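You operate a simulated robot arm through the tools that you are given. There is no shell and no other tool.

Carry out the task below with a simulated robot arm. There is one attempt and no reset: what you move stays moved.

JOB
Couple the blue hose to tap A and turn its water on.
Fine: stand the grey plug on the steel bench first; red valve and tap A end open.

Only the result counts: the job must be done as asked and must still hold three seconds after the hand-in. Knocking over, shifting, dropping, spilling or breaking anything else fails it.

ROBOT AND FRAMES
A 6-joint arm with a two-finger parallel gripper, fixed in place. Base frame: the origin is on the floor under the middle of its stand, x ahead of it, y to its left, z up; the work surface is at about z = 0.86. Units: m, rad, N and s.
It reaches about 1.347 m from its shoulder. Its first joint turns from -2.897 to 2.897 rad. Payload 3.91 kg.
Tool frame: the origin (TCP) lies between the finger pads and is the grasp point; the fingertips stand 0.03 m ahead of it; z points along the fingers, y is the line along which they close. Largest opening 0.11 m; finger width 0.02, thickness 0.01; the body of the gripper, 0.048 by 0.112 m, starts 0.055 m behind the TCP.
Orientation is that of the tool frame in the base frame, as [roll, pitch, yaw] about the fixed x, y, z axes, in that order (R = Rz(yaw) Ry(pitch) Rx(roll)). With the fingers straight down and closing along the base's y, the tool's x points along the base's -x, its y along +y and its z along -z.

CONTROLS
- The arm moves only by the tool drive_tool. Its argument "rows" is a list of rows, each a list of 7 numbers: the shift along the tool's x, y, z in units of 40 mm (1.0 is 40 mm), then the turn, a rotation vector about the tool's x, y, z in units of 6 degrees (1.0 is 6 degrees), then the closure, from 0 (fully open) to 1 (shut). In form: [[tx, ty, tz, ax, ay, az, gripper], ...]. A call has 1 to 20 rows; each row shifts and turns the commanded pose from where the row before left it, along the tool's axes as they then stand. A call with a number of a shift or a turn outside -1 to 1 is refused whole. Each row takes 0.2 s and may step no farther than 0.05 m and 0.15 rad from the row before; otherwise, or with a gripper value out of range, the whole call is refused. A pose out of reach is approached as far as the arm can. The call stops where the force on the tool passes 60 N (or 10 N more than at its start, if that is more) or the arm is blocked; 0.2 s more then pass. Each finger travels about 0.108 m/s and halts on what it meets, pressing with about 34 N; the grip force reading is that of the motor and also rises with nothing between the fingers. The clock runs only during rows and for 0.2 s after the last one: add rows that do not move to give the fingers time. The reply holds the time, the measured pose of the TCP, the force on the tool along the base axes, the opening and the grip force, in the units named above and with some noise, with the torque about the TCP (base axes, N m) and any sound that the robot's microphone picked up, and new pictures: "show" is both (left out), scene, wrist or none.
- Cameras (640 x 400 px; columns grow to the right, rows downward): "scene" is fixed at [0.0513, 0.4997, 1.509]; the picture's right is [-0.70, -0.72, 0.00], its down [-0.42, 0.41, -0.81] and it looks along [0.58, -0.57, -0.59] (base axes); focal length 328 px, centre (320, 200). "wrist" rides on the gripper at [0.072, 0.017, -0.103] in the tool frame; the picture's right is [-0.23, 0.97, 0.00], its down [-0.76, -0.18, -0.62] and it looks along [-0.61, -0.14, 0.78] (tool axes); focal length 222 px, centre (320, 200). There is no depth. A picture from a camera that has moved, and an enlarged one, comes with that camera's place and axes in the base frame and with its lens.
- close_up(camera, box): a new picture of the part [left, top, right, bottom] of that camera's present view, enlarged. The clock stands still meanwhile.
- finish_job(): hands the job in; it is judged then, once.

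Nothing tells you positions but the pictures and the camera data. Unless the task says otherwise, let go and move clear before handing in.

The tools are called as a command line: name --pt "numbers of a row" for each row, then --argument value for the rest, lists and objects as JSON in quotes. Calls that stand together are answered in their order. drive_tool: Moves the arm, as the interface text tells. Its arguments: {"type":"object","properties":{"rows":{"type":"array","items":{"type":"array","items":{"type":"number"}}},"show":{"type":"string","enum":["both","scene","wrist","none"]}},"required":["rows"]} The other tools are called the same way: close_up (camera, box) takes an enlarged picture of a part of a camera's view; finish_job () hands the job in.

At the start:

```text
clock: 0.0
tcp_pos: [0.5944, -0.2521, 1.1919]
orientation: [-3.141, -0.001, 3.141]
force: [-0.7, -0.9, 0.9]
ft_torque: [0.01, -0.01, 0.02]
width: 0.1099
grasp_force: 0.2
```

scene: 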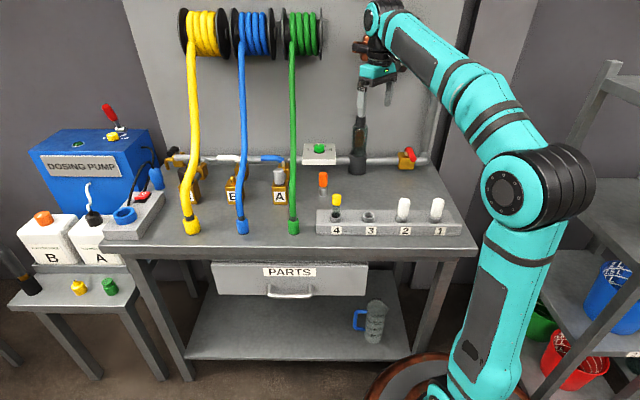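
wrist: 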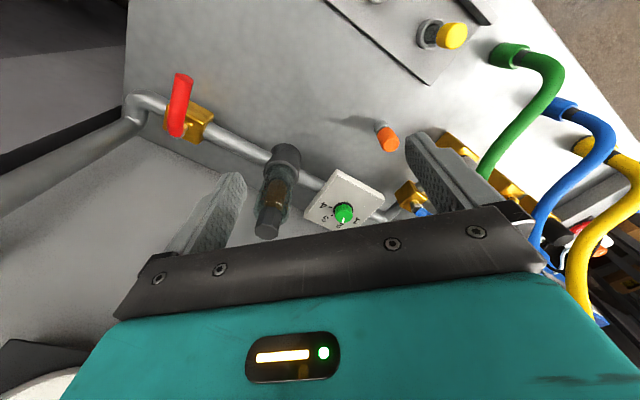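

I see a bench with three hoses (yellow, blue, green) hanging from reels, taps with labels A and B on a pipe at the back, a grey plug apparently on tap A, a red valve at the right end of the pipe. I'll take close-ups before moving.

close_up --camera "scene" --box '[140, 130, 320, 250]'

close_up --camera "scene" --box '[280, 120, 480, 250]'

close_up --camera "wrist" --box '[360, 0, 640, 280]'

close_up --camera "wrist" --box '[100, 40, 400, 260]'

```text
3.33 times, centred on (230, 190) of scene
camera zoom: at [0.0513, 0.4997, 1.509], right [-0.7, -0.72, 0.0], down [-0.42, 0.41, -0.81], along [0.58, -0.57, -0.59], focal length 1092 px, centre (620, 233)
```

zoom: 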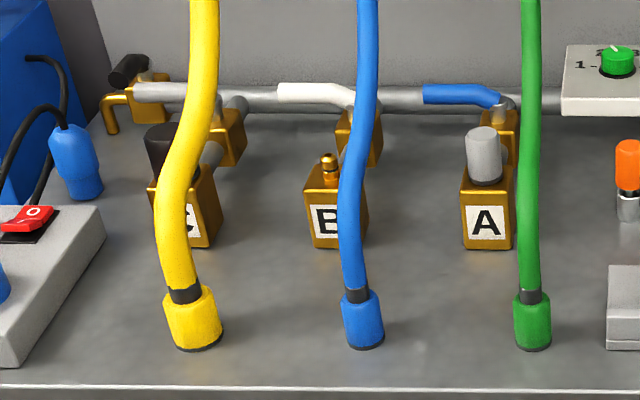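

```text
3.08 times, centred on (380, 185) of scene
camera zoom: at [0.0513, 0.4997, 1.509], right [-0.7, -0.72, 0.0], down [-0.42, 0.41, -0.81], along [0.58, -0.57, -0.59], focal length 1008 px, centre (135, 246)
```

zoom: 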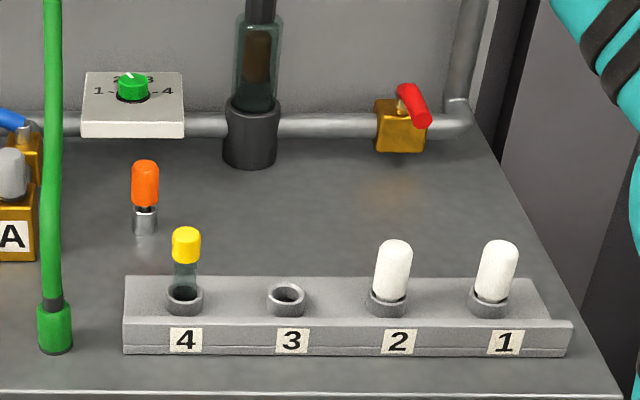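

```text
1.43 times, centred on (500, 140) of wrist
camera zoom: at [0.5222, -0.2368, 1.2944], right [0.23, 0.97, 0.0], down [0.76, -0.18, 0.62], along [0.61, -0.14, -0.78], focal length 317 px, centre (63, 286)
```

zoom: 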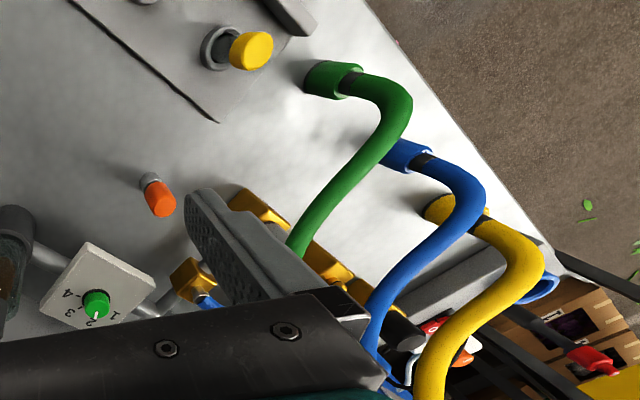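

```text
1.82 times, centred on (250, 150) of wrist
camera zoom: at [0.5222, -0.2368, 1.2944], right [0.23, 0.97, 0.0], down [0.76, -0.18, 0.62], along [0.61, -0.14, -0.78], focal length 404 px, centre (447, 291)
```

zoom: 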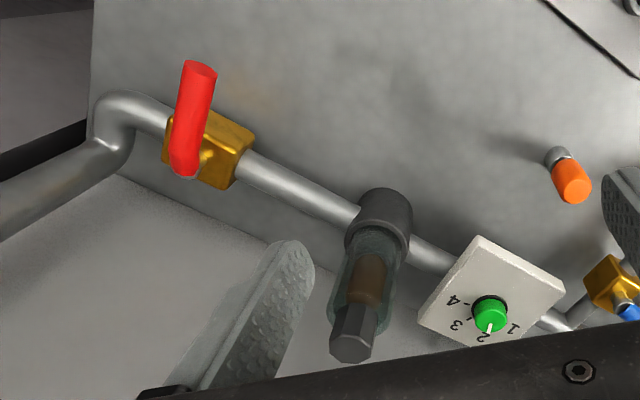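

The bench is turned about 45° to the base. Tap A (about x 0.78, y -0.03) carries the grey plug, its blue lever lies across the branch, and the blue hose collar stands near (0.73, 0.15). I'll turn the wrist camera in place for a side view of the taps and hoses.

drive_tool --pt "0 0 0 0 0 -0.9375 0" --pt "0 0 0 0 0 -0.9375 0" --pt "0 0 0 0 0 -0.9375 0" --pt "0 0 0 0 0 -0.9375 0" --pt "0 0 0 0 0 -0.9375 0" --pt "0 0 0 0 0 -0.9375 0" --pt "0 0 0 0 0 -0.9375 0" --pt "0 0 0 0 0 -0.9375 0" --show "both"

```text
clock: 1.8
tcp_pos: [0.5937, -0.2528, 1.19]
orientation: [-3.141, 0.0, -2.356]
force: [-0.2, -0.1, -0.2]
ft_torque: [0.02, -0.01, -0.01]
width: 0.1099
grasp_force: 0.1
camera wrist: at [0.5314, -0.2932, 1.2942], right [-0.53, 0.85, 0.0], down [0.66, 0.41, 0.62], along [0.53, 0.33, -0.78], focal length 222 px, centre (320, 200)
```

scene: 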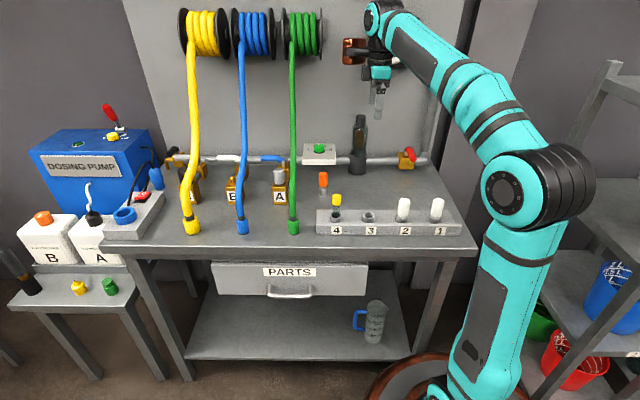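
wrist: 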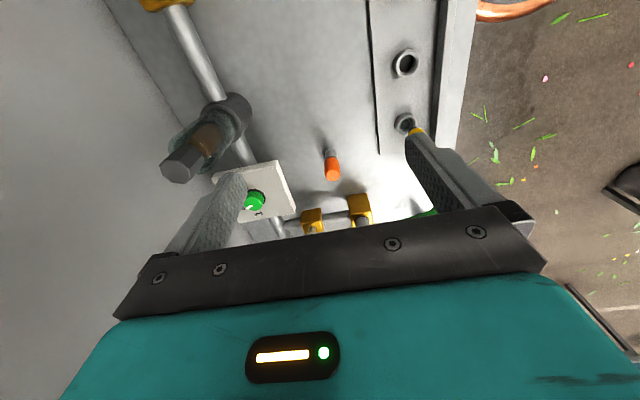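

The camera looks too steeply down from here. I'll tilt the tool so it looks along the bench toward the taps and hoses, staying where I am.

drive_tool --pt "0 0 0 0 -1 0 0" --pt "0 0 0 0 -1 0 0" --pt "0 0 0 0 -1 0 0" --pt "0 0 0 0 -1 0 0" --pt "0 0 0 0 -1 0 0" --pt "0 0 0 0 -1 0 0" --pt "0 0 0 0 -1 0 0" --pt "0 0 0 0 -1 0 0" --show "both"

```text
clock: 3.6
tcp_pos: [0.5954, -0.2538, 1.1917]
orientation: [-3.141, 0.839, -2.359]
force: [-0.3, 0.4, 0.2]
ft_torque: [0.03, 0.01, 0.01]
width: 0.1101
grasp_force: 0.0
camera wrist: at [0.4937, -0.3301, 1.2065], right [-0.58, 0.8, 0.17], down [0.16, -0.09, 0.98], along [0.8, 0.6, -0.07], focal length 222 px, centre (320, 200)
```

scene: 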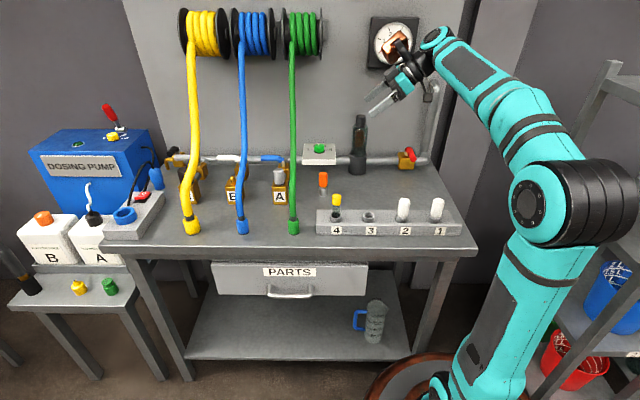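
wrist: 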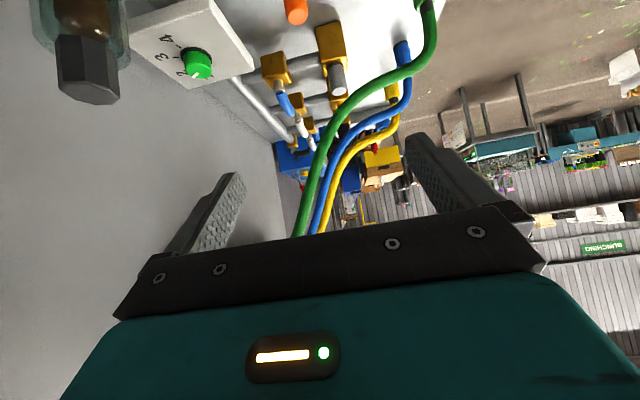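

close_up --camera "wrist" --box '[220, 0, 460, 150]'

close_up --camera "scene" --box '[370, 130, 450, 180]'

close_up --camera "scene" --box '[160, 130, 300, 210]'

```text
2.67 times, centred on (340, 75) of wrist
camera zoom: at [0.4937, -0.3301, 1.2065], right [-0.58, 0.8, 0.17], down [0.16, -0.09, 0.98], along [0.8, 0.6, -0.07], focal length 592 px, centre (267, 533)
```

zoom: 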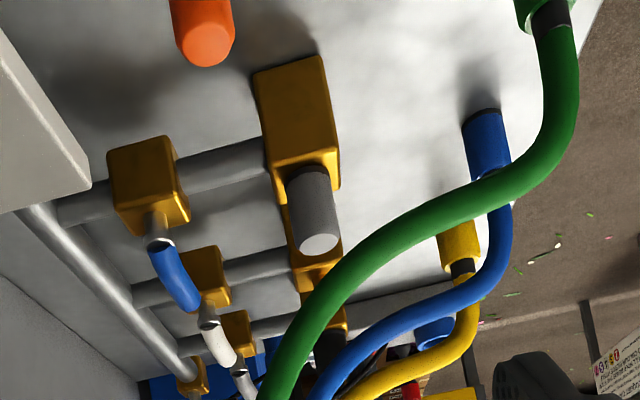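

```text
8.00 times, centred on (410, 155) of scene
camera zoom: at [0.0513, 0.4997, 1.509], right [-0.7, -0.72, 0.0], down [-0.42, 0.41, -0.81], along [0.58, -0.57, -0.59], focal length 2620 px, centre (-400, 560)
```

zoom: 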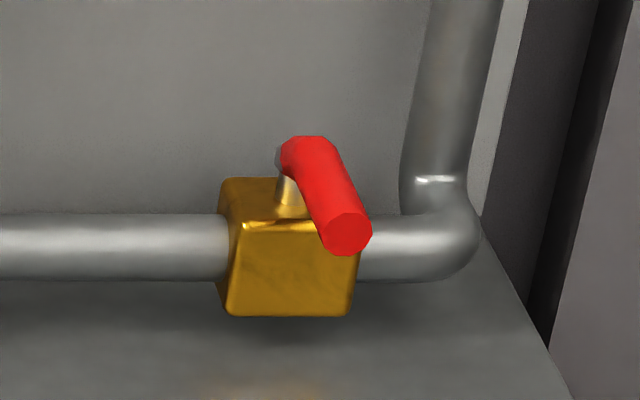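

```text
4.57 times, centred on (230, 170) of scene
camera zoom: at [0.0513, 0.4997, 1.509], right [-0.7, -0.72, 0.0], down [-0.42, 0.41, -0.81], along [0.58, -0.57, -0.59], focal length 1497 px, centre (731, 337)
```

zoom: 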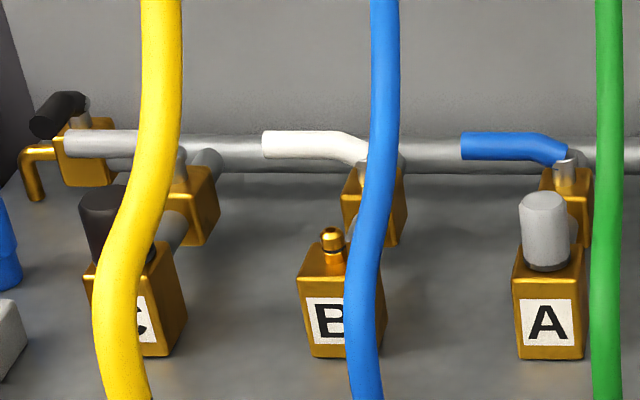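

close_up --camera "scene" --box '[350, 0, 510, 130]'

close_up --camera "scene" --box '[220, 190, 320, 250]'

```text
3.08 times, centred on (430, 65) of scene
camera zoom: at [0.0513, 0.4997, 1.509], right [-0.7, -0.72, 0.0], down [-0.42, 0.41, -0.81], along [0.58, -0.57, -0.59], focal length 1008 px, centre (-18, 615)
```

zoom: 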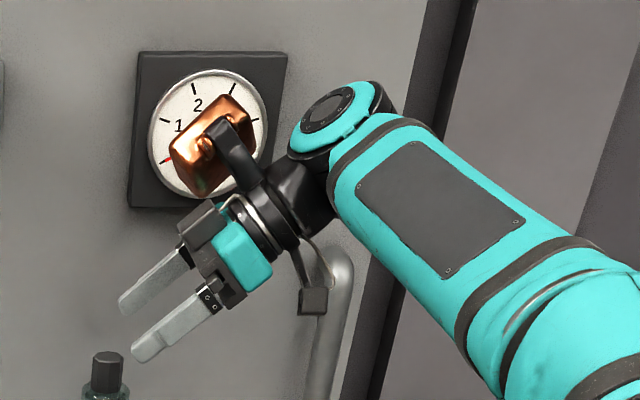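

```text
6.40 times, centred on (270, 220) of scene
camera zoom: at [0.0513, 0.4997, 1.509], right [-0.7, -0.72, 0.0], down [-0.42, 0.41, -0.81], along [0.58, -0.57, -0.59], focal length 2096 px, centre (640, 72)
```

zoom: 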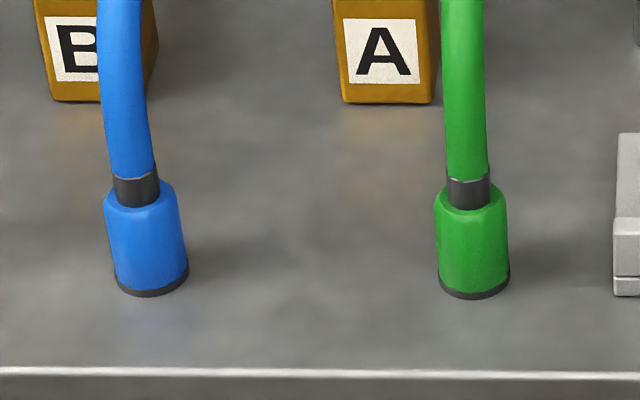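

The wrist carries a small camera on one side and a copper block on the other, so clearances between the hoses matter. All branch levers lie across their branches (closed) and the red lever lies across the pipe (closed). I'll straighten the tool, rise, and hover above tap A for a view straight down.

drive_tool --pt "0 0 0 0 1 0 0" --pt "0 0 0 0 1 0 0" --pt "0 0 0 0 1 0 0" --pt "0 0 0 0 1 0 0" --pt "0 0 0 0 1 0 0" --pt "0 0 0 0 1 0 0" --pt "0 0 0 0 1 0 0" --pt "0 0 0 0 1 0 0" --pt "0 0.2 -0.8 0 0 0 0" --pt "0 0.2 -0.8 0 0 0 0" --pt "-0.8 0.1 0 0 0 0 0" --pt "-0.8 0.1 0 0 0 0 0" --pt "-0.8 0.1 0 0 0 0 0" --show "both"

```text
clock: 6.4
tcp_pos: [0.6432, -0.1647, 1.2573]
orientation: [3.141, 0.0, -2.358]
force: [0.2, -1.0, 0.0]
ft_torque: [0.01, -0.01, 0.04]
width: 0.1099
grasp_force: 0.1
camera wrist: at [0.5794, -0.205, 1.3597], right [-0.53, 0.85, 0.0], down [0.66, 0.41, 0.62], along [0.53, 0.33, -0.78], focal length 222 px, centre (320, 200)
```

scene: 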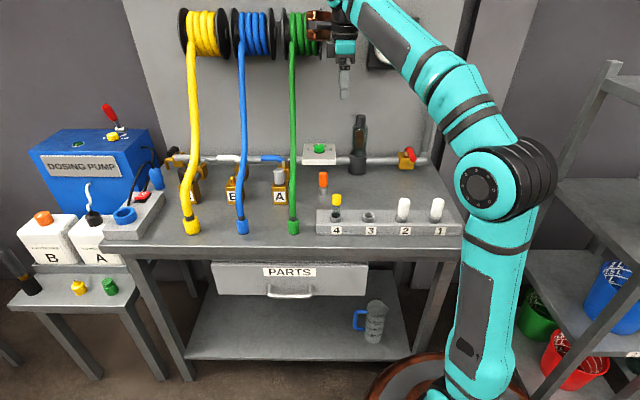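
wrist: 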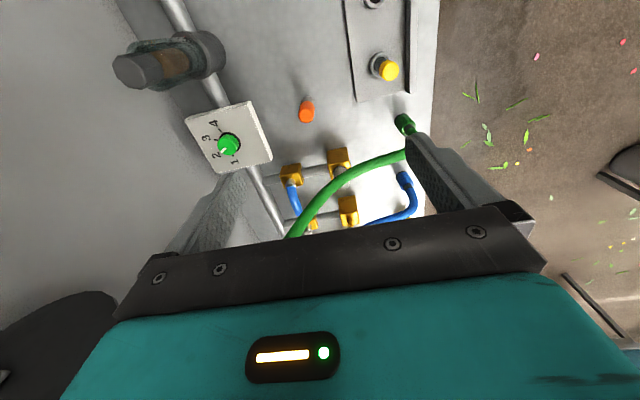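

close_up --camera "scene" --box '[280, 0, 380, 100]'

close_up --camera "wrist" --box '[260, 90, 440, 230]'

```text
4.00 times, centred on (330, 50) of scene
camera zoom: at [0.0513, 0.4997, 1.509], right [-0.7, -0.72, 0.0], down [-0.42, 0.41, -0.81], along [0.58, -0.57, -0.59], focal length 1310 px, centre (280, 800)
```

zoom: 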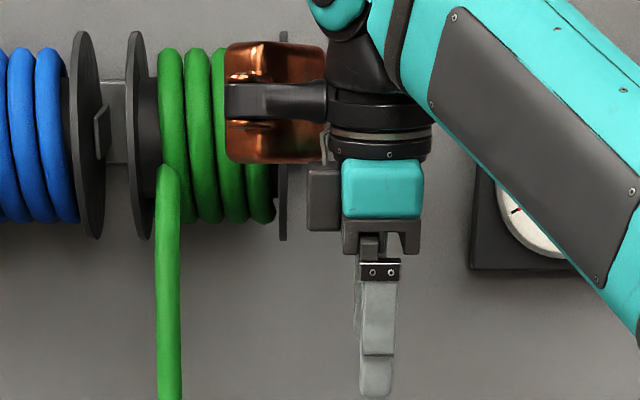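

```text
2.86 times, centred on (350, 160) of wrist
camera zoom: at [0.5794, -0.205, 1.3597], right [-0.53, 0.85, 0.0], down [0.66, 0.41, 0.62], along [0.53, 0.33, -0.78], focal length 635 px, centre (234, 314)
```

zoom: 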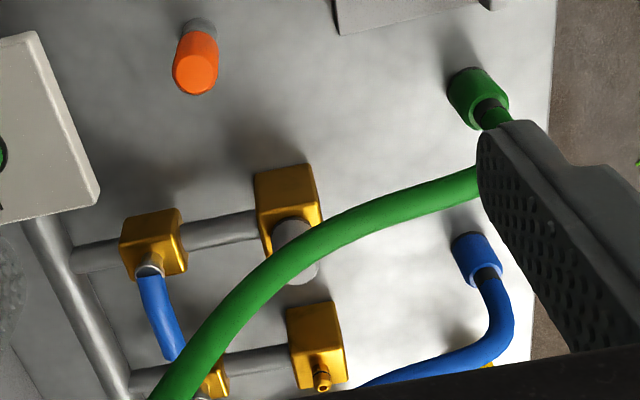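

The copper block sits 3–9 cm to the side, 10–16 cm behind the TCP, so it will pass above the hoses. The hover height clears them too, so I continue along the bench to above tap A.

drive_tool --pt "-0.8 0.11 0 0 0 0 0" --pt "-0.8 0.11 0 0 0 0 0" --pt "-0.8 0.11 0 0 0 0 0" --pt "-0.8 0.11 0 0 0 0 0" --pt "-0.8 0.11 0 0 0 0 0" --pt "-0.7 0.11 0 0 0 0 0" --pt "0 0 0 0 0 0 0" --show "both"

close_up --camera "wrist" --box '[200, 0, 440, 200]'

close_up --camera "scene" --box '[180, 0, 340, 100]'

```text
clock: 8.0
tcp_pos: [0.7588, -0.0133, 1.2553]
orientation: [-3.141, -0.001, -2.357]
force: [0.5, 0.4, -0.1]
ft_torque: [0.03, -0.02, 0.0]
width: 0.1099
grasp_force: 0.1
camera wrist: at [0.6948, -0.0535, 1.3586], right [-0.53, 0.85, 0.0], down [0.66, 0.41, 0.62], along [0.53, 0.33, -0.78], focal length 222 px, centre (320, 200)
```

scene: 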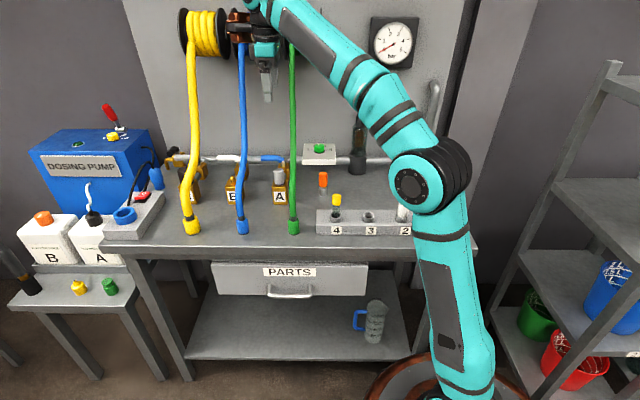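
wrist: 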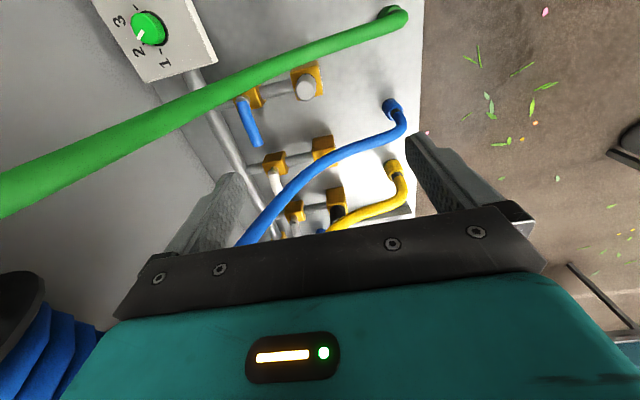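

```text
2.00 times, centred on (320, 100) of wrist
camera zoom: at [0.6948, -0.0535, 1.3586], right [-0.53, 0.85, 0.0], down [0.66, 0.41, 0.62], along [0.53, 0.33, -0.78], focal length 444 px, centre (320, 400)
```

zoom: 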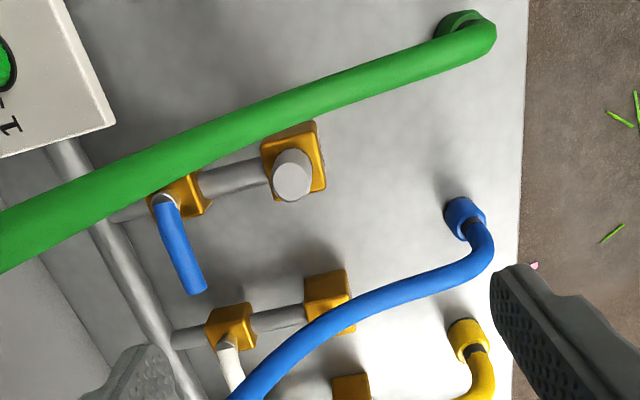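

```text
4.00 times, centred on (260, 50) of scene
camera zoom: at [0.0513, 0.4997, 1.509], right [-0.7, -0.72, 0.0], down [-0.42, 0.41, -0.81], along [0.58, -0.57, -0.59], focal length 1310 px, centre (560, 800)
```

zoom: 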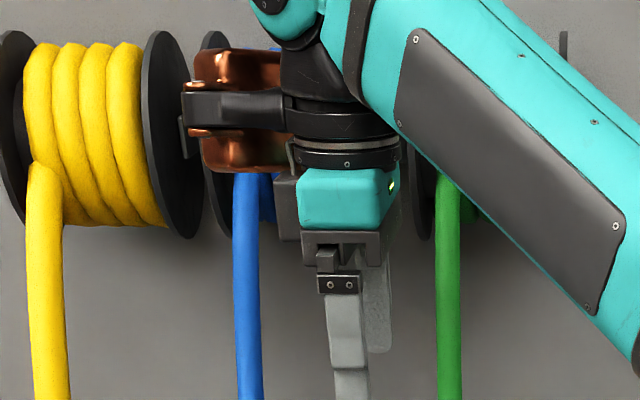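

From here I place the plug top at about (0.777, -0.028, 0.98), with the green hose about 4.5 cm to one side and the blue about 10 cm to the other. I'll line up above the plug and descend partway, fingers closing along the bench depth.

drive_tool --pt "-0.1 -0.575 0.4 0 0 0 0.2" --pt "0 0 0.9 0 0 0 0.3" --pt "0 0 0.9 0 0 0 0.3" --pt "0 0 0.9 0 0 0 0.3" --pt "0 0 0.9 0 0 0 0.3" --pt "0 0 0 0 0 0 0.3" --show "both"

close_up --camera "wrist" --box '[200, 0, 440, 200]'

close_up --camera "scene" --box '[210, 80, 350, 200]'

```text
clock: 9.4
tcp_pos: [0.7787, -0.0283, 1.0959]
orientation: [-3.141, 0.0, -2.358]
force: [0.9, 0.2, 0.7]
ft_torque: [-0.02, -0.02, 0.02]
width: 0.0772
grasp_force: 0.0
camera wrist: at [0.7141, -0.0688, 1.1988], right [-0.53, 0.85, 0.0], down [0.66, 0.41, 0.62], along [0.53, 0.33, -0.78], focal length 222 px, centre (320, 200)
```

scene: 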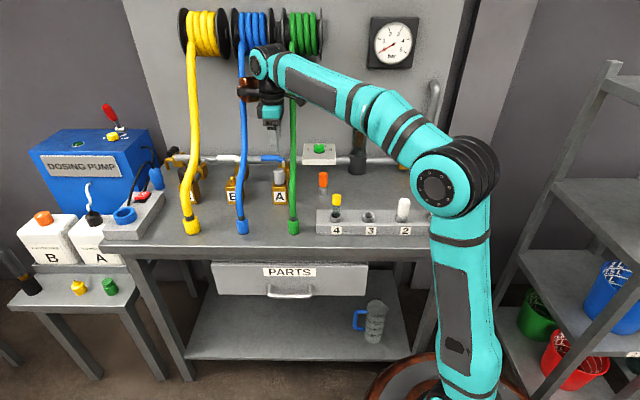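
wrist: 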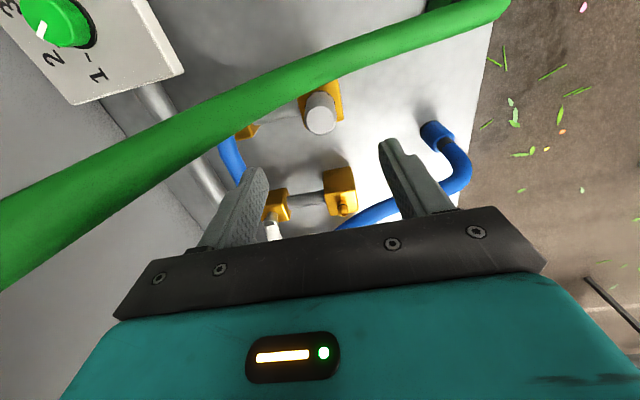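

```text
2.00 times, centred on (320, 100) of wrist
camera zoom: at [0.7141, -0.0688, 1.1988], right [-0.53, 0.85, 0.0], down [0.66, 0.41, 0.62], along [0.53, 0.33, -0.78], focal length 444 px, centre (320, 400)
```

zoom: 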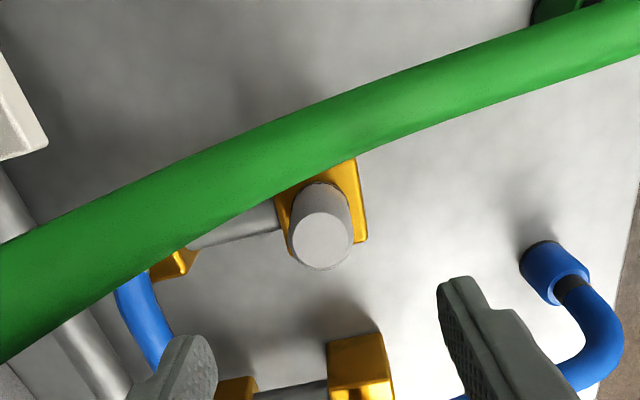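

```text
3.33 times, centred on (280, 140) of scene
camera zoom: at [0.0513, 0.4997, 1.509], right [-0.7, -0.72, 0.0], down [-0.42, 0.41, -0.81], along [0.58, -0.57, -0.59], focal length 1092 px, centre (453, 400)
```

zoom: 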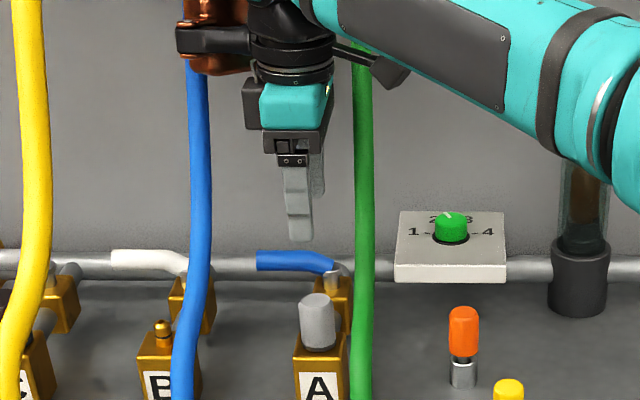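

The TCP is centred over the plug. I descend to grip its upper part.

drive_tool --pt "0 0 0.5 0 0 0 0.3" --pt "0 0 0.5 0 0 0 0.3" --pt "0 0 0.5 0 0 0 0.3" --pt "0 0 0.5 0 0 0 0.3" --pt "0 0 0.4 0 0 0 0.3" --pt "0 0 0.42 0 0 0 0.3" --pt "0 0 0 0 0 0 0.3" --show "both"

close_up --camera "wrist" --box '[200, 80, 440, 230]'

close_up --camera "scene" --box '[210, 80, 350, 220]'

```text
clock: 11.0
tcp_pos: [0.7774, -0.028, 0.9829]
orientation: [3.141, -0.001, -2.357]
force: [0.1, 0.2, -0.5]
ft_torque: [0.02, -0.02, 0.0]
width: 0.0771
grasp_force: 0.1
camera wrist: at [0.7142, -0.0679, 1.0855], right [-0.53, 0.85, 0.0], down [0.66, 0.41, 0.62], along [0.53, 0.33, -0.78], focal length 222 px, centre (320, 200)
```

scene: 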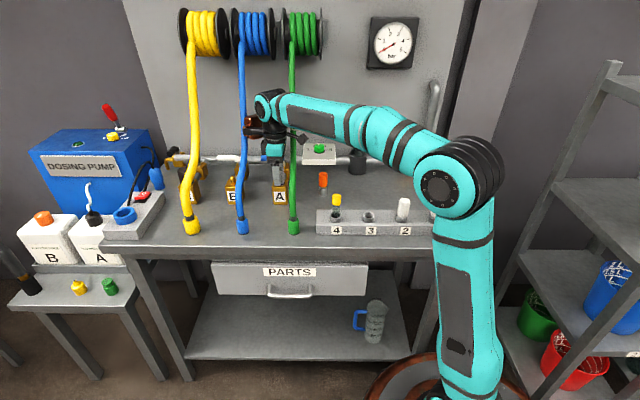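
wrist: 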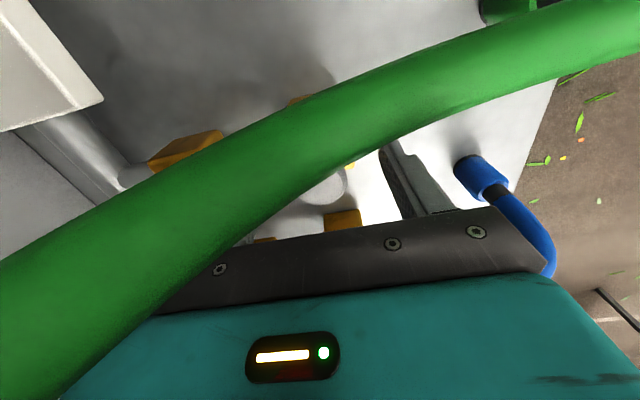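

```text
2.67 times, centred on (320, 155) of wrist
camera zoom: at [0.7142, -0.0679, 1.0855], right [-0.53, 0.85, 0.0], down [0.66, 0.41, 0.62], along [0.53, 0.33, -0.78], focal length 592 px, centre (320, 320)
```

zoom: 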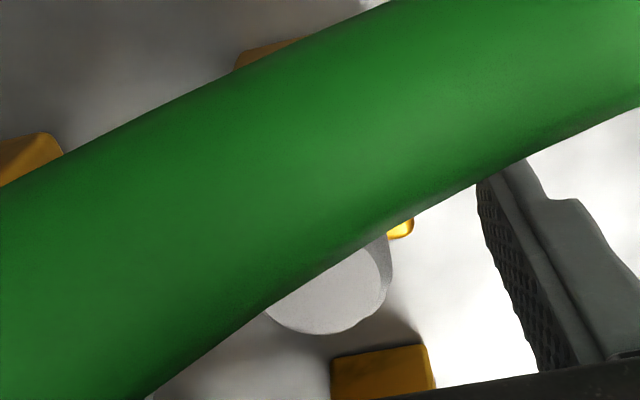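

```text
2.86 times, centred on (280, 150) of scene
camera zoom: at [0.0513, 0.4997, 1.509], right [-0.7, -0.72, 0.0], down [-0.42, 0.41, -0.81], along [0.58, -0.57, -0.59], focal length 936 px, centre (434, 343)
```

zoom: 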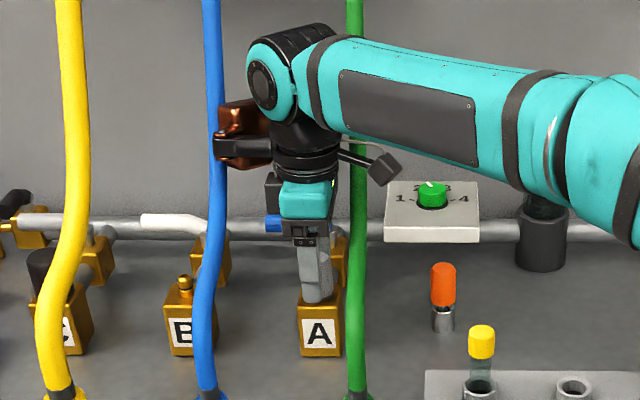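

The plug's top lies just below the TCP. I lower 5 mm more and close on it.

drive_tool --pt "0 0 0.14 0 0 0 0.3" --pt "0 0 0 0 0 0 0.6" --pt "0 0 0 0 0 0 0.9" --pt "0 0 0 0 0 0 1" --pt "0 0 0 0 0 0 1" --show "both"

close_up --camera "scene" --box '[240, 130, 340, 220]'

```text
clock: 12.2
tcp_pos: [0.7773, -0.0281, 0.9776]
orientation: [-3.141, 0.0, -2.358]
force: [6.4, -4.5, 1.2]
ft_torque: [-0.11, -0.26, 0.0]
width: 0.0322
grasp_force: 33.9
camera wrist: at [0.7141, -0.0683, 1.0797], right [-0.53, 0.85, 0.0], down [0.66, 0.41, 0.62], along [0.53, 0.33, -0.78], focal length 222 px, centre (320, 200)
```

scene: 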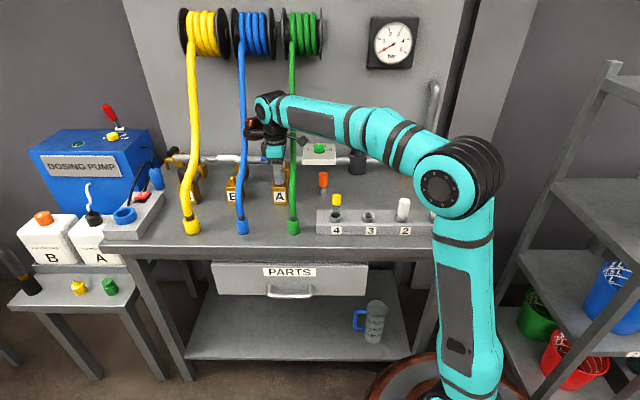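
wrist: 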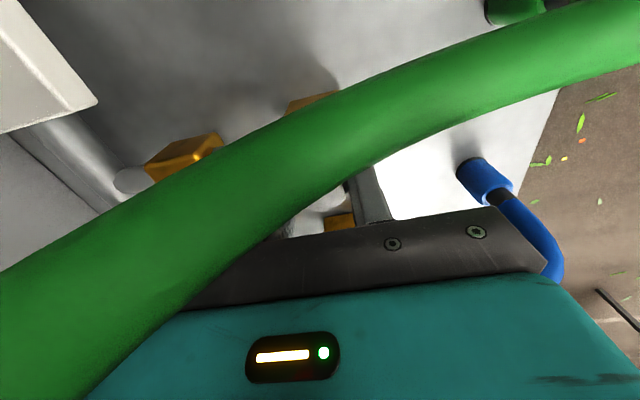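

```text
4.44 times, centred on (290, 175) of scene
camera zoom: at [0.0513, 0.4997, 1.509], right [-0.7, -0.72, 0.0], down [-0.42, 0.41, -0.81], along [0.58, -0.57, -0.59], focal length 1456 px, centre (453, 311)
```

zoom: 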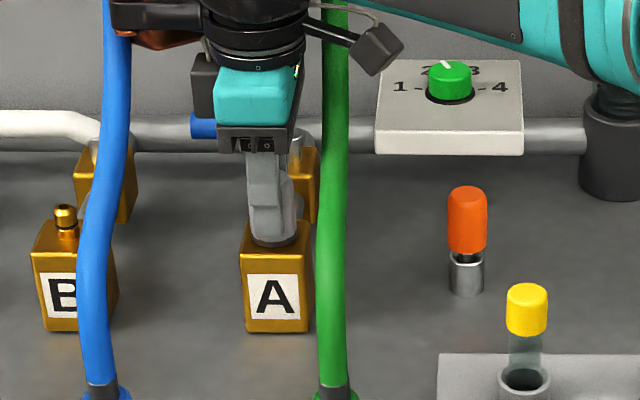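

The plug is gripped (width 0.032). Now I pull it straight up slowly.

drive_tool --pt "0 0 -0.15 0 0 0 1" --pt "0 0 -0.25 0 0 0 1" --pt "0 0 -0.3 0 0 0 1" --pt "0 0 -0.4 0 0 0 1" --pt "0 0 -0.4 0 0 0 1" --show "scene"

close_up --camera "scene" --box '[240, 130, 340, 220]'

```text
clock: 13.4
tcp_pos: [0.7773, -0.028, 1.0366]
orientation: [-3.142, -0.001, -2.359]
force: [1.0, -0.6, -0.1]
ft_torque: [-0.03, -0.01, -0.01]
width: 0.0318
grasp_force: 34.4
```

scene: 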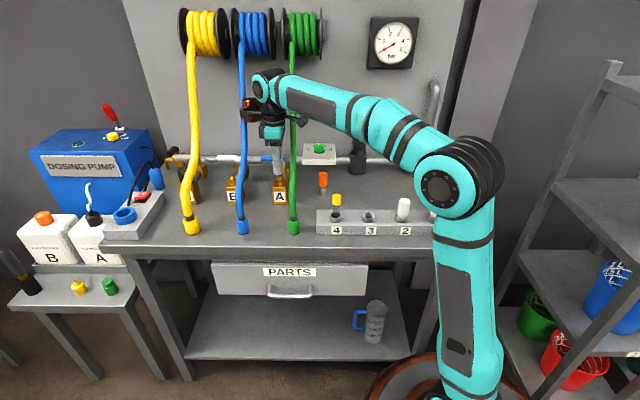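

```text
4.44 times, centred on (290, 175) of scene
camera zoom: at [0.0513, 0.4997, 1.509], right [-0.7, -0.72, 0.0], down [-0.42, 0.41, -0.81], along [0.58, -0.57, -0.59], focal length 1456 px, centre (453, 311)
```

zoom: 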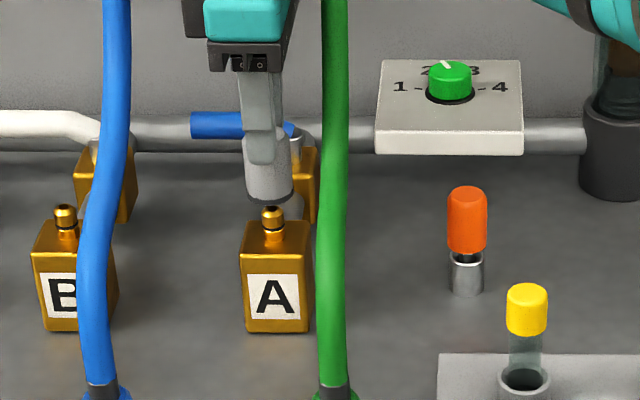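

The plug came off the nipple but seems to have slid down in the grip. I'll check how much of it is still held before going on.

close_up --camera "wrist" --box '[240, 100, 420, 230]'

close_up --camera "scene" --box '[265, 145, 315, 190]'

```text
3.08 times, centred on (330, 165) of wrist
camera zoom: at [0.7132, -0.0673, 1.1398], right [-0.53, 0.85, 0.0], down [0.67, 0.41, 0.62], along [0.53, 0.33, -0.78], focal length 684 px, centre (289, 308)
```

zoom: 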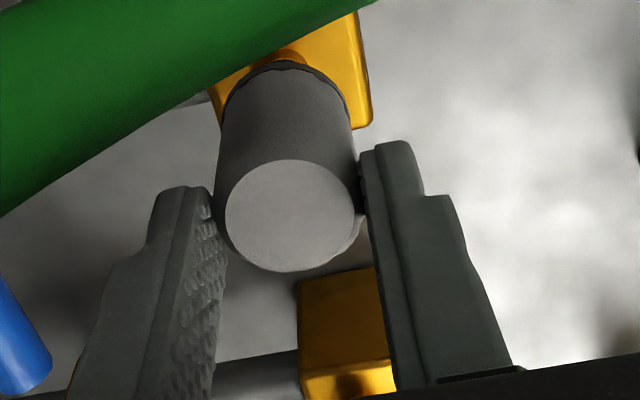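

```text
8.89 times, centred on (290, 168) of scene
camera zoom: at [0.0513, 0.4997, 1.509], right [-0.7, -0.72, 0.0], down [-0.42, 0.41, -0.81], along [0.58, -0.57, -0.59], focal length 2911 px, centre (587, 489)
```

zoom: 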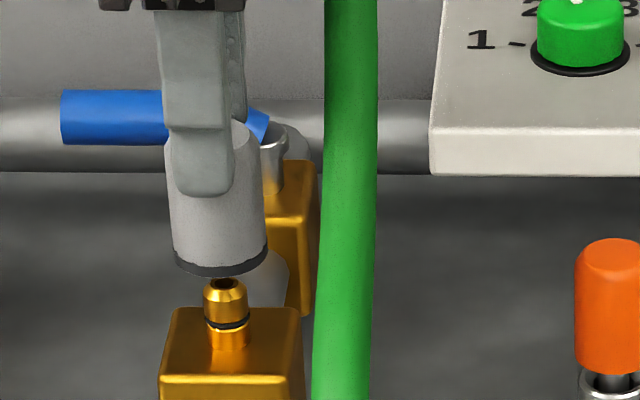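

Only about 8 mm of the plug is between the pads. I'll set it loosely back on the nipple (not seated), open, regrip lower, and lift again.

drive_tool --pt "0 0 0.2 0 0 0 1" --pt "0 0 0.2 0 0 0 1" --pt "0 0 0.15 0 0 0 1" --show "none"

close_up --camera "scene" --box '[265, 145, 315, 190]'

close_up --camera "wrist" --box '[240, 100, 420, 230]'

```text
clock: 14.2
tcp_pos: [0.7765, -0.027, 1.0143]
orientation: [3.14, 0.001, -2.357]
force: [-0.5, -0.5, 0.1]
ft_torque: [-0.01, -0.01, -0.04]
width: 0.0315
grasp_force: 33.8
```

```text
8.89 times, centred on (290, 168) of scene
camera zoom: at [0.0513, 0.4997, 1.509], right [-0.7, -0.72, 0.0], down [-0.42, 0.41, -0.81], along [0.58, -0.57, -0.59], focal length 2911 px, centre (587, 489)
```

zoom: 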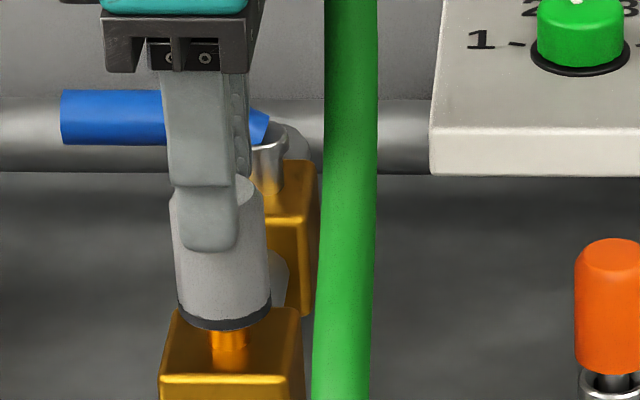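

```text
3.08 times, centred on (330, 165) of wrist
camera zoom: at [0.713, -0.0673, 1.1179], right [-0.53, 0.85, 0.0], down [0.66, 0.41, 0.62], along [0.53, 0.33, -0.78], focal length 684 px, centre (289, 308)
```

zoom: 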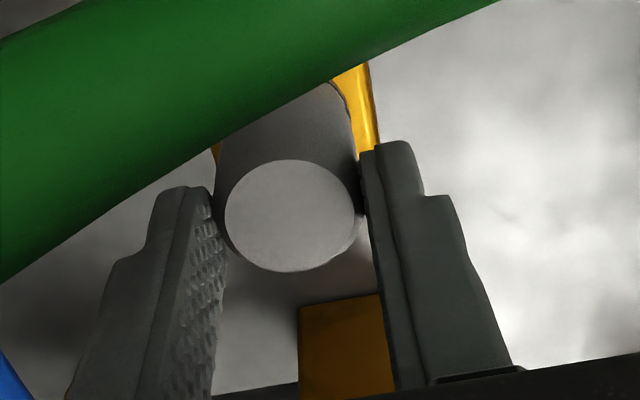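

drive_tool --pt "0 0 0.1 0 0 0 1" --pt "0 0 0.1 0 0 0 1" --pt "0 0 0 0 0 0 1" --show "none"

close_up --camera "scene" --box '[265, 145, 315, 190]'

```text
clock: 15.0
tcp_pos: [0.7759, -0.0288, 1.0072]
orientation: [3.141, 0.001, -2.357]
force: [-0.2, 0.1, 0.0]
ft_torque: [0.01, 0.0, 0.0]
width: 0.0315
grasp_force: 34.2
```

```text
8.89 times, centred on (290, 168) of scene
camera zoom: at [0.0513, 0.4997, 1.509], right [-0.7, -0.72, 0.0], down [-0.42, 0.41, -0.81], along [0.58, -0.57, -0.59], focal length 2911 px, centre (587, 489)
```

zoom: 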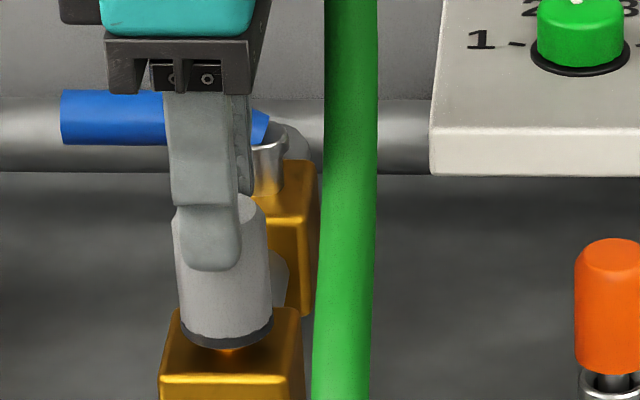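

The plug is held without creeping and moves freely on the nipple. Friction has kept it steady, so I'll carry it slowly: straight up and forward between the hoses, then over the front of the green hose toward the free bench area on the right.

drive_tool --pt "0 0 -0.4 0 0 0 1" --pt "0 0 -0.5 0 0 0 1" --pt "0 0 -0.6 0 0 0 1" --pt "0 0.2 -0.6 0 0 0 1" --pt "0 0.25 -0.6 0 0 0 1" --pt "0 0.25 -0.6 0 0 0 1" --pt "0 0.25 -0.6 0 0 0 1" --pt "0 0.25 -0.3 0 0 0 1" --pt "0 0 0 0 0 0 1" --show "both"

close_up --camera "wrist" --box '[240, 60, 420, 230]'

```text
clock: 17.0
tcp_pos: [0.7419, 0.0069, 1.1755]
orientation: [3.14, 0.0, -2.358]
force: [-0.1, -0.6, -1.3]
ft_torque: [0.01, -0.02, 0.02]
width: 0.0317
grasp_force: 33.4
camera wrist: at [0.6791, -0.0331, 1.2778], right [-0.53, 0.85, 0.0], down [0.67, 0.41, 0.62], along [0.53, 0.33, -0.78], focal length 222 px, centre (320, 200)
```

scene: 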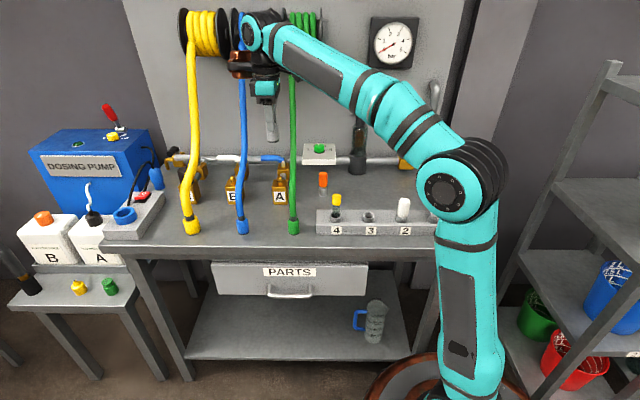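
wrist: 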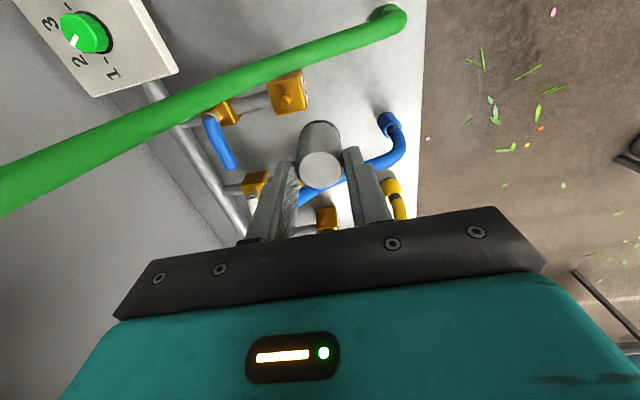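

```text
2.35 times, centred on (330, 145) of wrist
camera zoom: at [0.6791, -0.0331, 1.2778], right [-0.53, 0.85, 0.0], down [0.67, 0.41, 0.62], along [0.53, 0.33, -0.78], focal length 523 px, centre (296, 329)
```

zoom: 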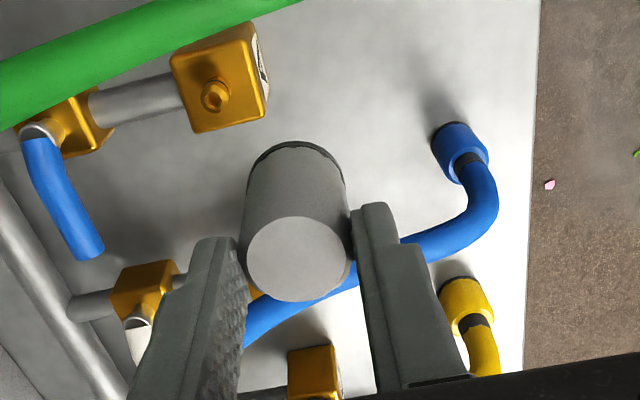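

The plug rides steadily, with its bottom about 7 cm below the TCP. I carry it over the green hose toward the free area.

drive_tool --pt "0.4 0.1 0 0 0 0 1" --pt "0.6 0.1 0 0 0 0 1" --pt "0.7 0 0 0 0 0 1" --pt "0.7 0 0 0 0 0 1" --pt "0.7 0 0 0 0 0 1" --pt "0.7 0 0 0 0 0 1" --pt "0.7 -0.1 0 0 0 0 1" --pt "0.7 -0.2 0 0 0 0 1" --pt "0.7 -0.3 0 0 0 0 1" --pt "0.7 -0.4 0 0 0 0 1" --pt "0.6 -0.5 0 0 0 0 1" --pt "0.5 -0.5 0 0 0 0 1" --pt "0.3 -0.3 0 0 0 0 1" --pt "0 0 0 0 0 0 1" --show "both"

```text
clock: 20.0
tcp_pos: [0.5751, -0.2791, 1.1763]
orientation: [-3.141, -0.001, -2.357]
force: [0.4, 0.1, 0.1]
ft_torque: [0.02, 0.01, 0.03]
width: 0.0314
grasp_force: 34.5
camera wrist: at [0.5119, -0.3192, 1.2789], right [-0.53, 0.85, 0.0], down [0.66, 0.41, 0.62], along [0.53, 0.33, -0.78], focal length 222 px, centre (320, 200)
```

scene: 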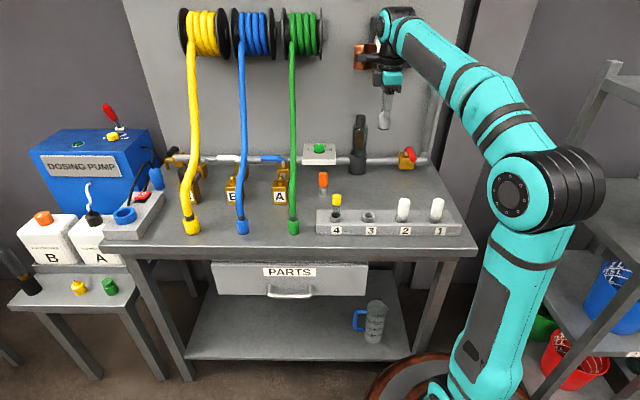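
wrist: 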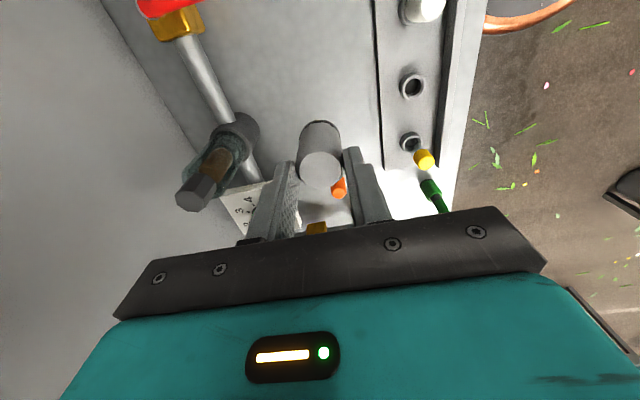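

The spot below (about 0.575, -0.279) is clear. I lower toward the bench.

drive_tool --pt "0 0 0.4 0 0 0 1" --pt "0 0 0.7 0 0 0 1" --pt "0 0 0.8 0 0 0 1" --pt "0 0 0.8 0 0 0 1" --pt "0 0 0.8 0 0 0 1" --pt "0 0 0.7 0 0 0 1" --pt "0 0 0.5 0 0 0 1" --pt "0 0 0.3 0 0 0 1" --pt "0 0 0 0 0 0 1" --show "both"

close_up --camera "scene" --box '[340, 110, 460, 230]'

```text
clock: 22.0
tcp_pos: [0.5762, -0.2795, 0.9746]
orientation: [3.141, -0.001, -2.359]
force: [-0.7, -0.6, -0.8]
ft_torque: [0.04, 0.0, -0.02]
width: 0.0315
grasp_force: 34.0
camera wrist: at [0.513, -0.3187, 1.078], right [-0.53, 0.85, 0.0], down [0.66, 0.41, 0.62], along [0.53, 0.33, -0.78], focal length 222 px, centre (320, 200)
```

scene: 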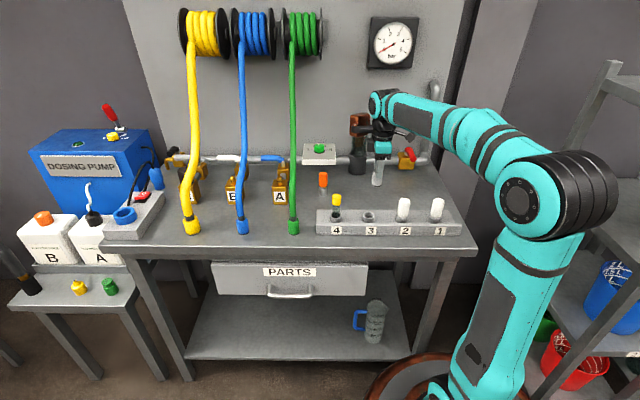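
wrist: 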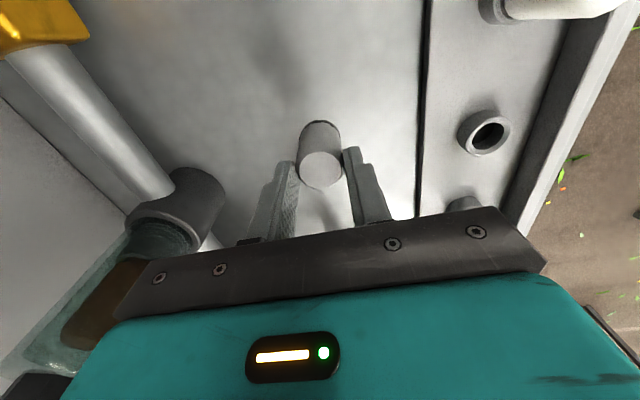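

```text
3.33 times, centred on (400, 170) of scene
camera zoom: at [0.0513, 0.4997, 1.509], right [-0.7, -0.72, 0.0], down [-0.42, 0.41, -0.81], along [0.58, -0.57, -0.59], focal length 1092 px, centre (53, 300)
```

zoom: 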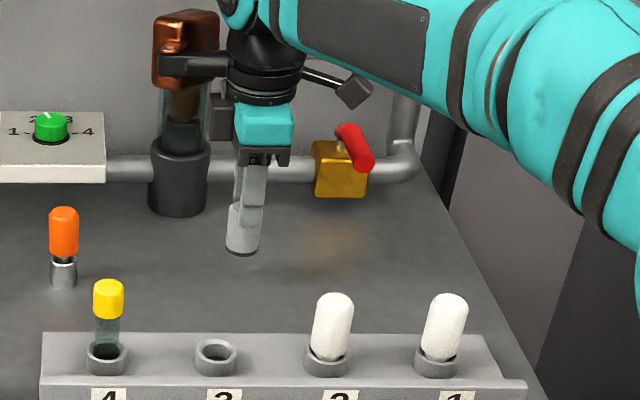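

drive_tool --pt "0 0 0.3 0 0 0 1" --pt "0 0 0.3 0 0 0 1" --pt "0 0 0.15 0 0 0 1" --pt "0 0 0.1 0 0 0 1" --pt "0 0 0 0 0 0 1" --show "none"

close_up --camera "scene" --box '[360, 150, 420, 200]'

```text
clock: 23.2
tcp_pos: [0.5766, -0.2786, 0.9397]
orientation: [3.141, 0.0, -2.357]
force: [-0.4, 0.0, -0.2]
ft_torque: [0.02, -0.02, 0.02]
width: 0.0315
grasp_force: 33.7
```

```text
8.00 times, centred on (390, 175) of scene
camera zoom: at [0.0513, 0.4997, 1.509], right [-0.7, -0.72, 0.0], down [-0.42, 0.41, -0.81], along [0.58, -0.57, -0.59], focal length 2620 px, centre (-240, 400)
```

zoom: 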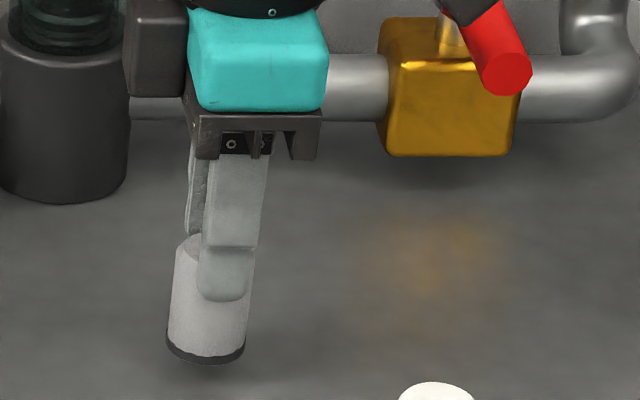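

drive_tool --pt "0 0 0.06 0 0 0 1" --pt "0 0 0.06 0 0 0 1" --pt "0 0 0 0 0 0 1" --show "none"

close_up --camera "scene" --box '[360, 150, 420, 200]'

```text
clock: 24.0
tcp_pos: [0.5757, -0.2782, 0.9351]
orientation: [3.141, 0.001, -2.358]
force: [0.2, -0.3, -1.0]
ft_torque: [0.02, -0.03, 0.0]
width: 0.0316
grasp_force: 33.3
```

```text
8.00 times, centred on (390, 175) of scene
camera zoom: at [0.0513, 0.4997, 1.509], right [-0.7, -0.72, 0.0], down [-0.42, 0.41, -0.81], along [0.58, -0.57, -0.59], focal length 2620 px, centre (-240, 400)
```

zoom: 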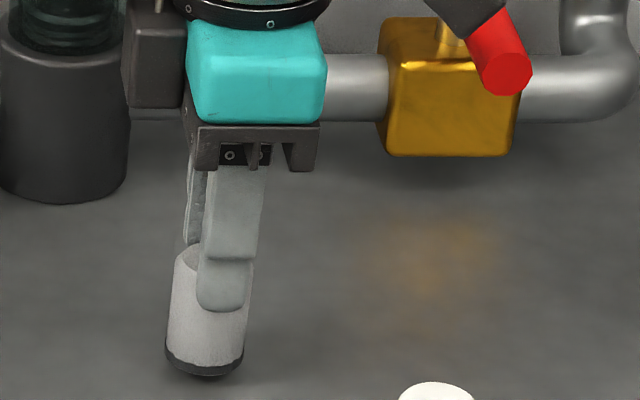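

drive_tool --pt "0 0 0.05 0 0 0 1" --pt "0 0 0.05 0 0 0 1" --pt "0 0 0 0 0 0 1" --show "none"

drive_tool --pt "0 0 0.04 0 0 0 1" --pt "0 0 0 0 0 0 1" --show "none"

```text
clock: 24.8
tcp_pos: [0.5758, -0.2786, 0.9327]
orientation: [3.141, 0.0, -2.36]
force: [0.1, -0.1, -1.0]
ft_torque: [0.02, 0.02, 0.02]
width: 0.0317
grasp_force: 34.1
```

```text
clock: 25.4
tcp_pos: [0.5747, -0.2783, 0.9307]
orientation: [3.141, 0.0, -2.36]
force: [-0.1, -0.4, -0.7]
ft_torque: [-0.04, 0.01, -0.02]
width: 0.0314
grasp_force: 33.9
```

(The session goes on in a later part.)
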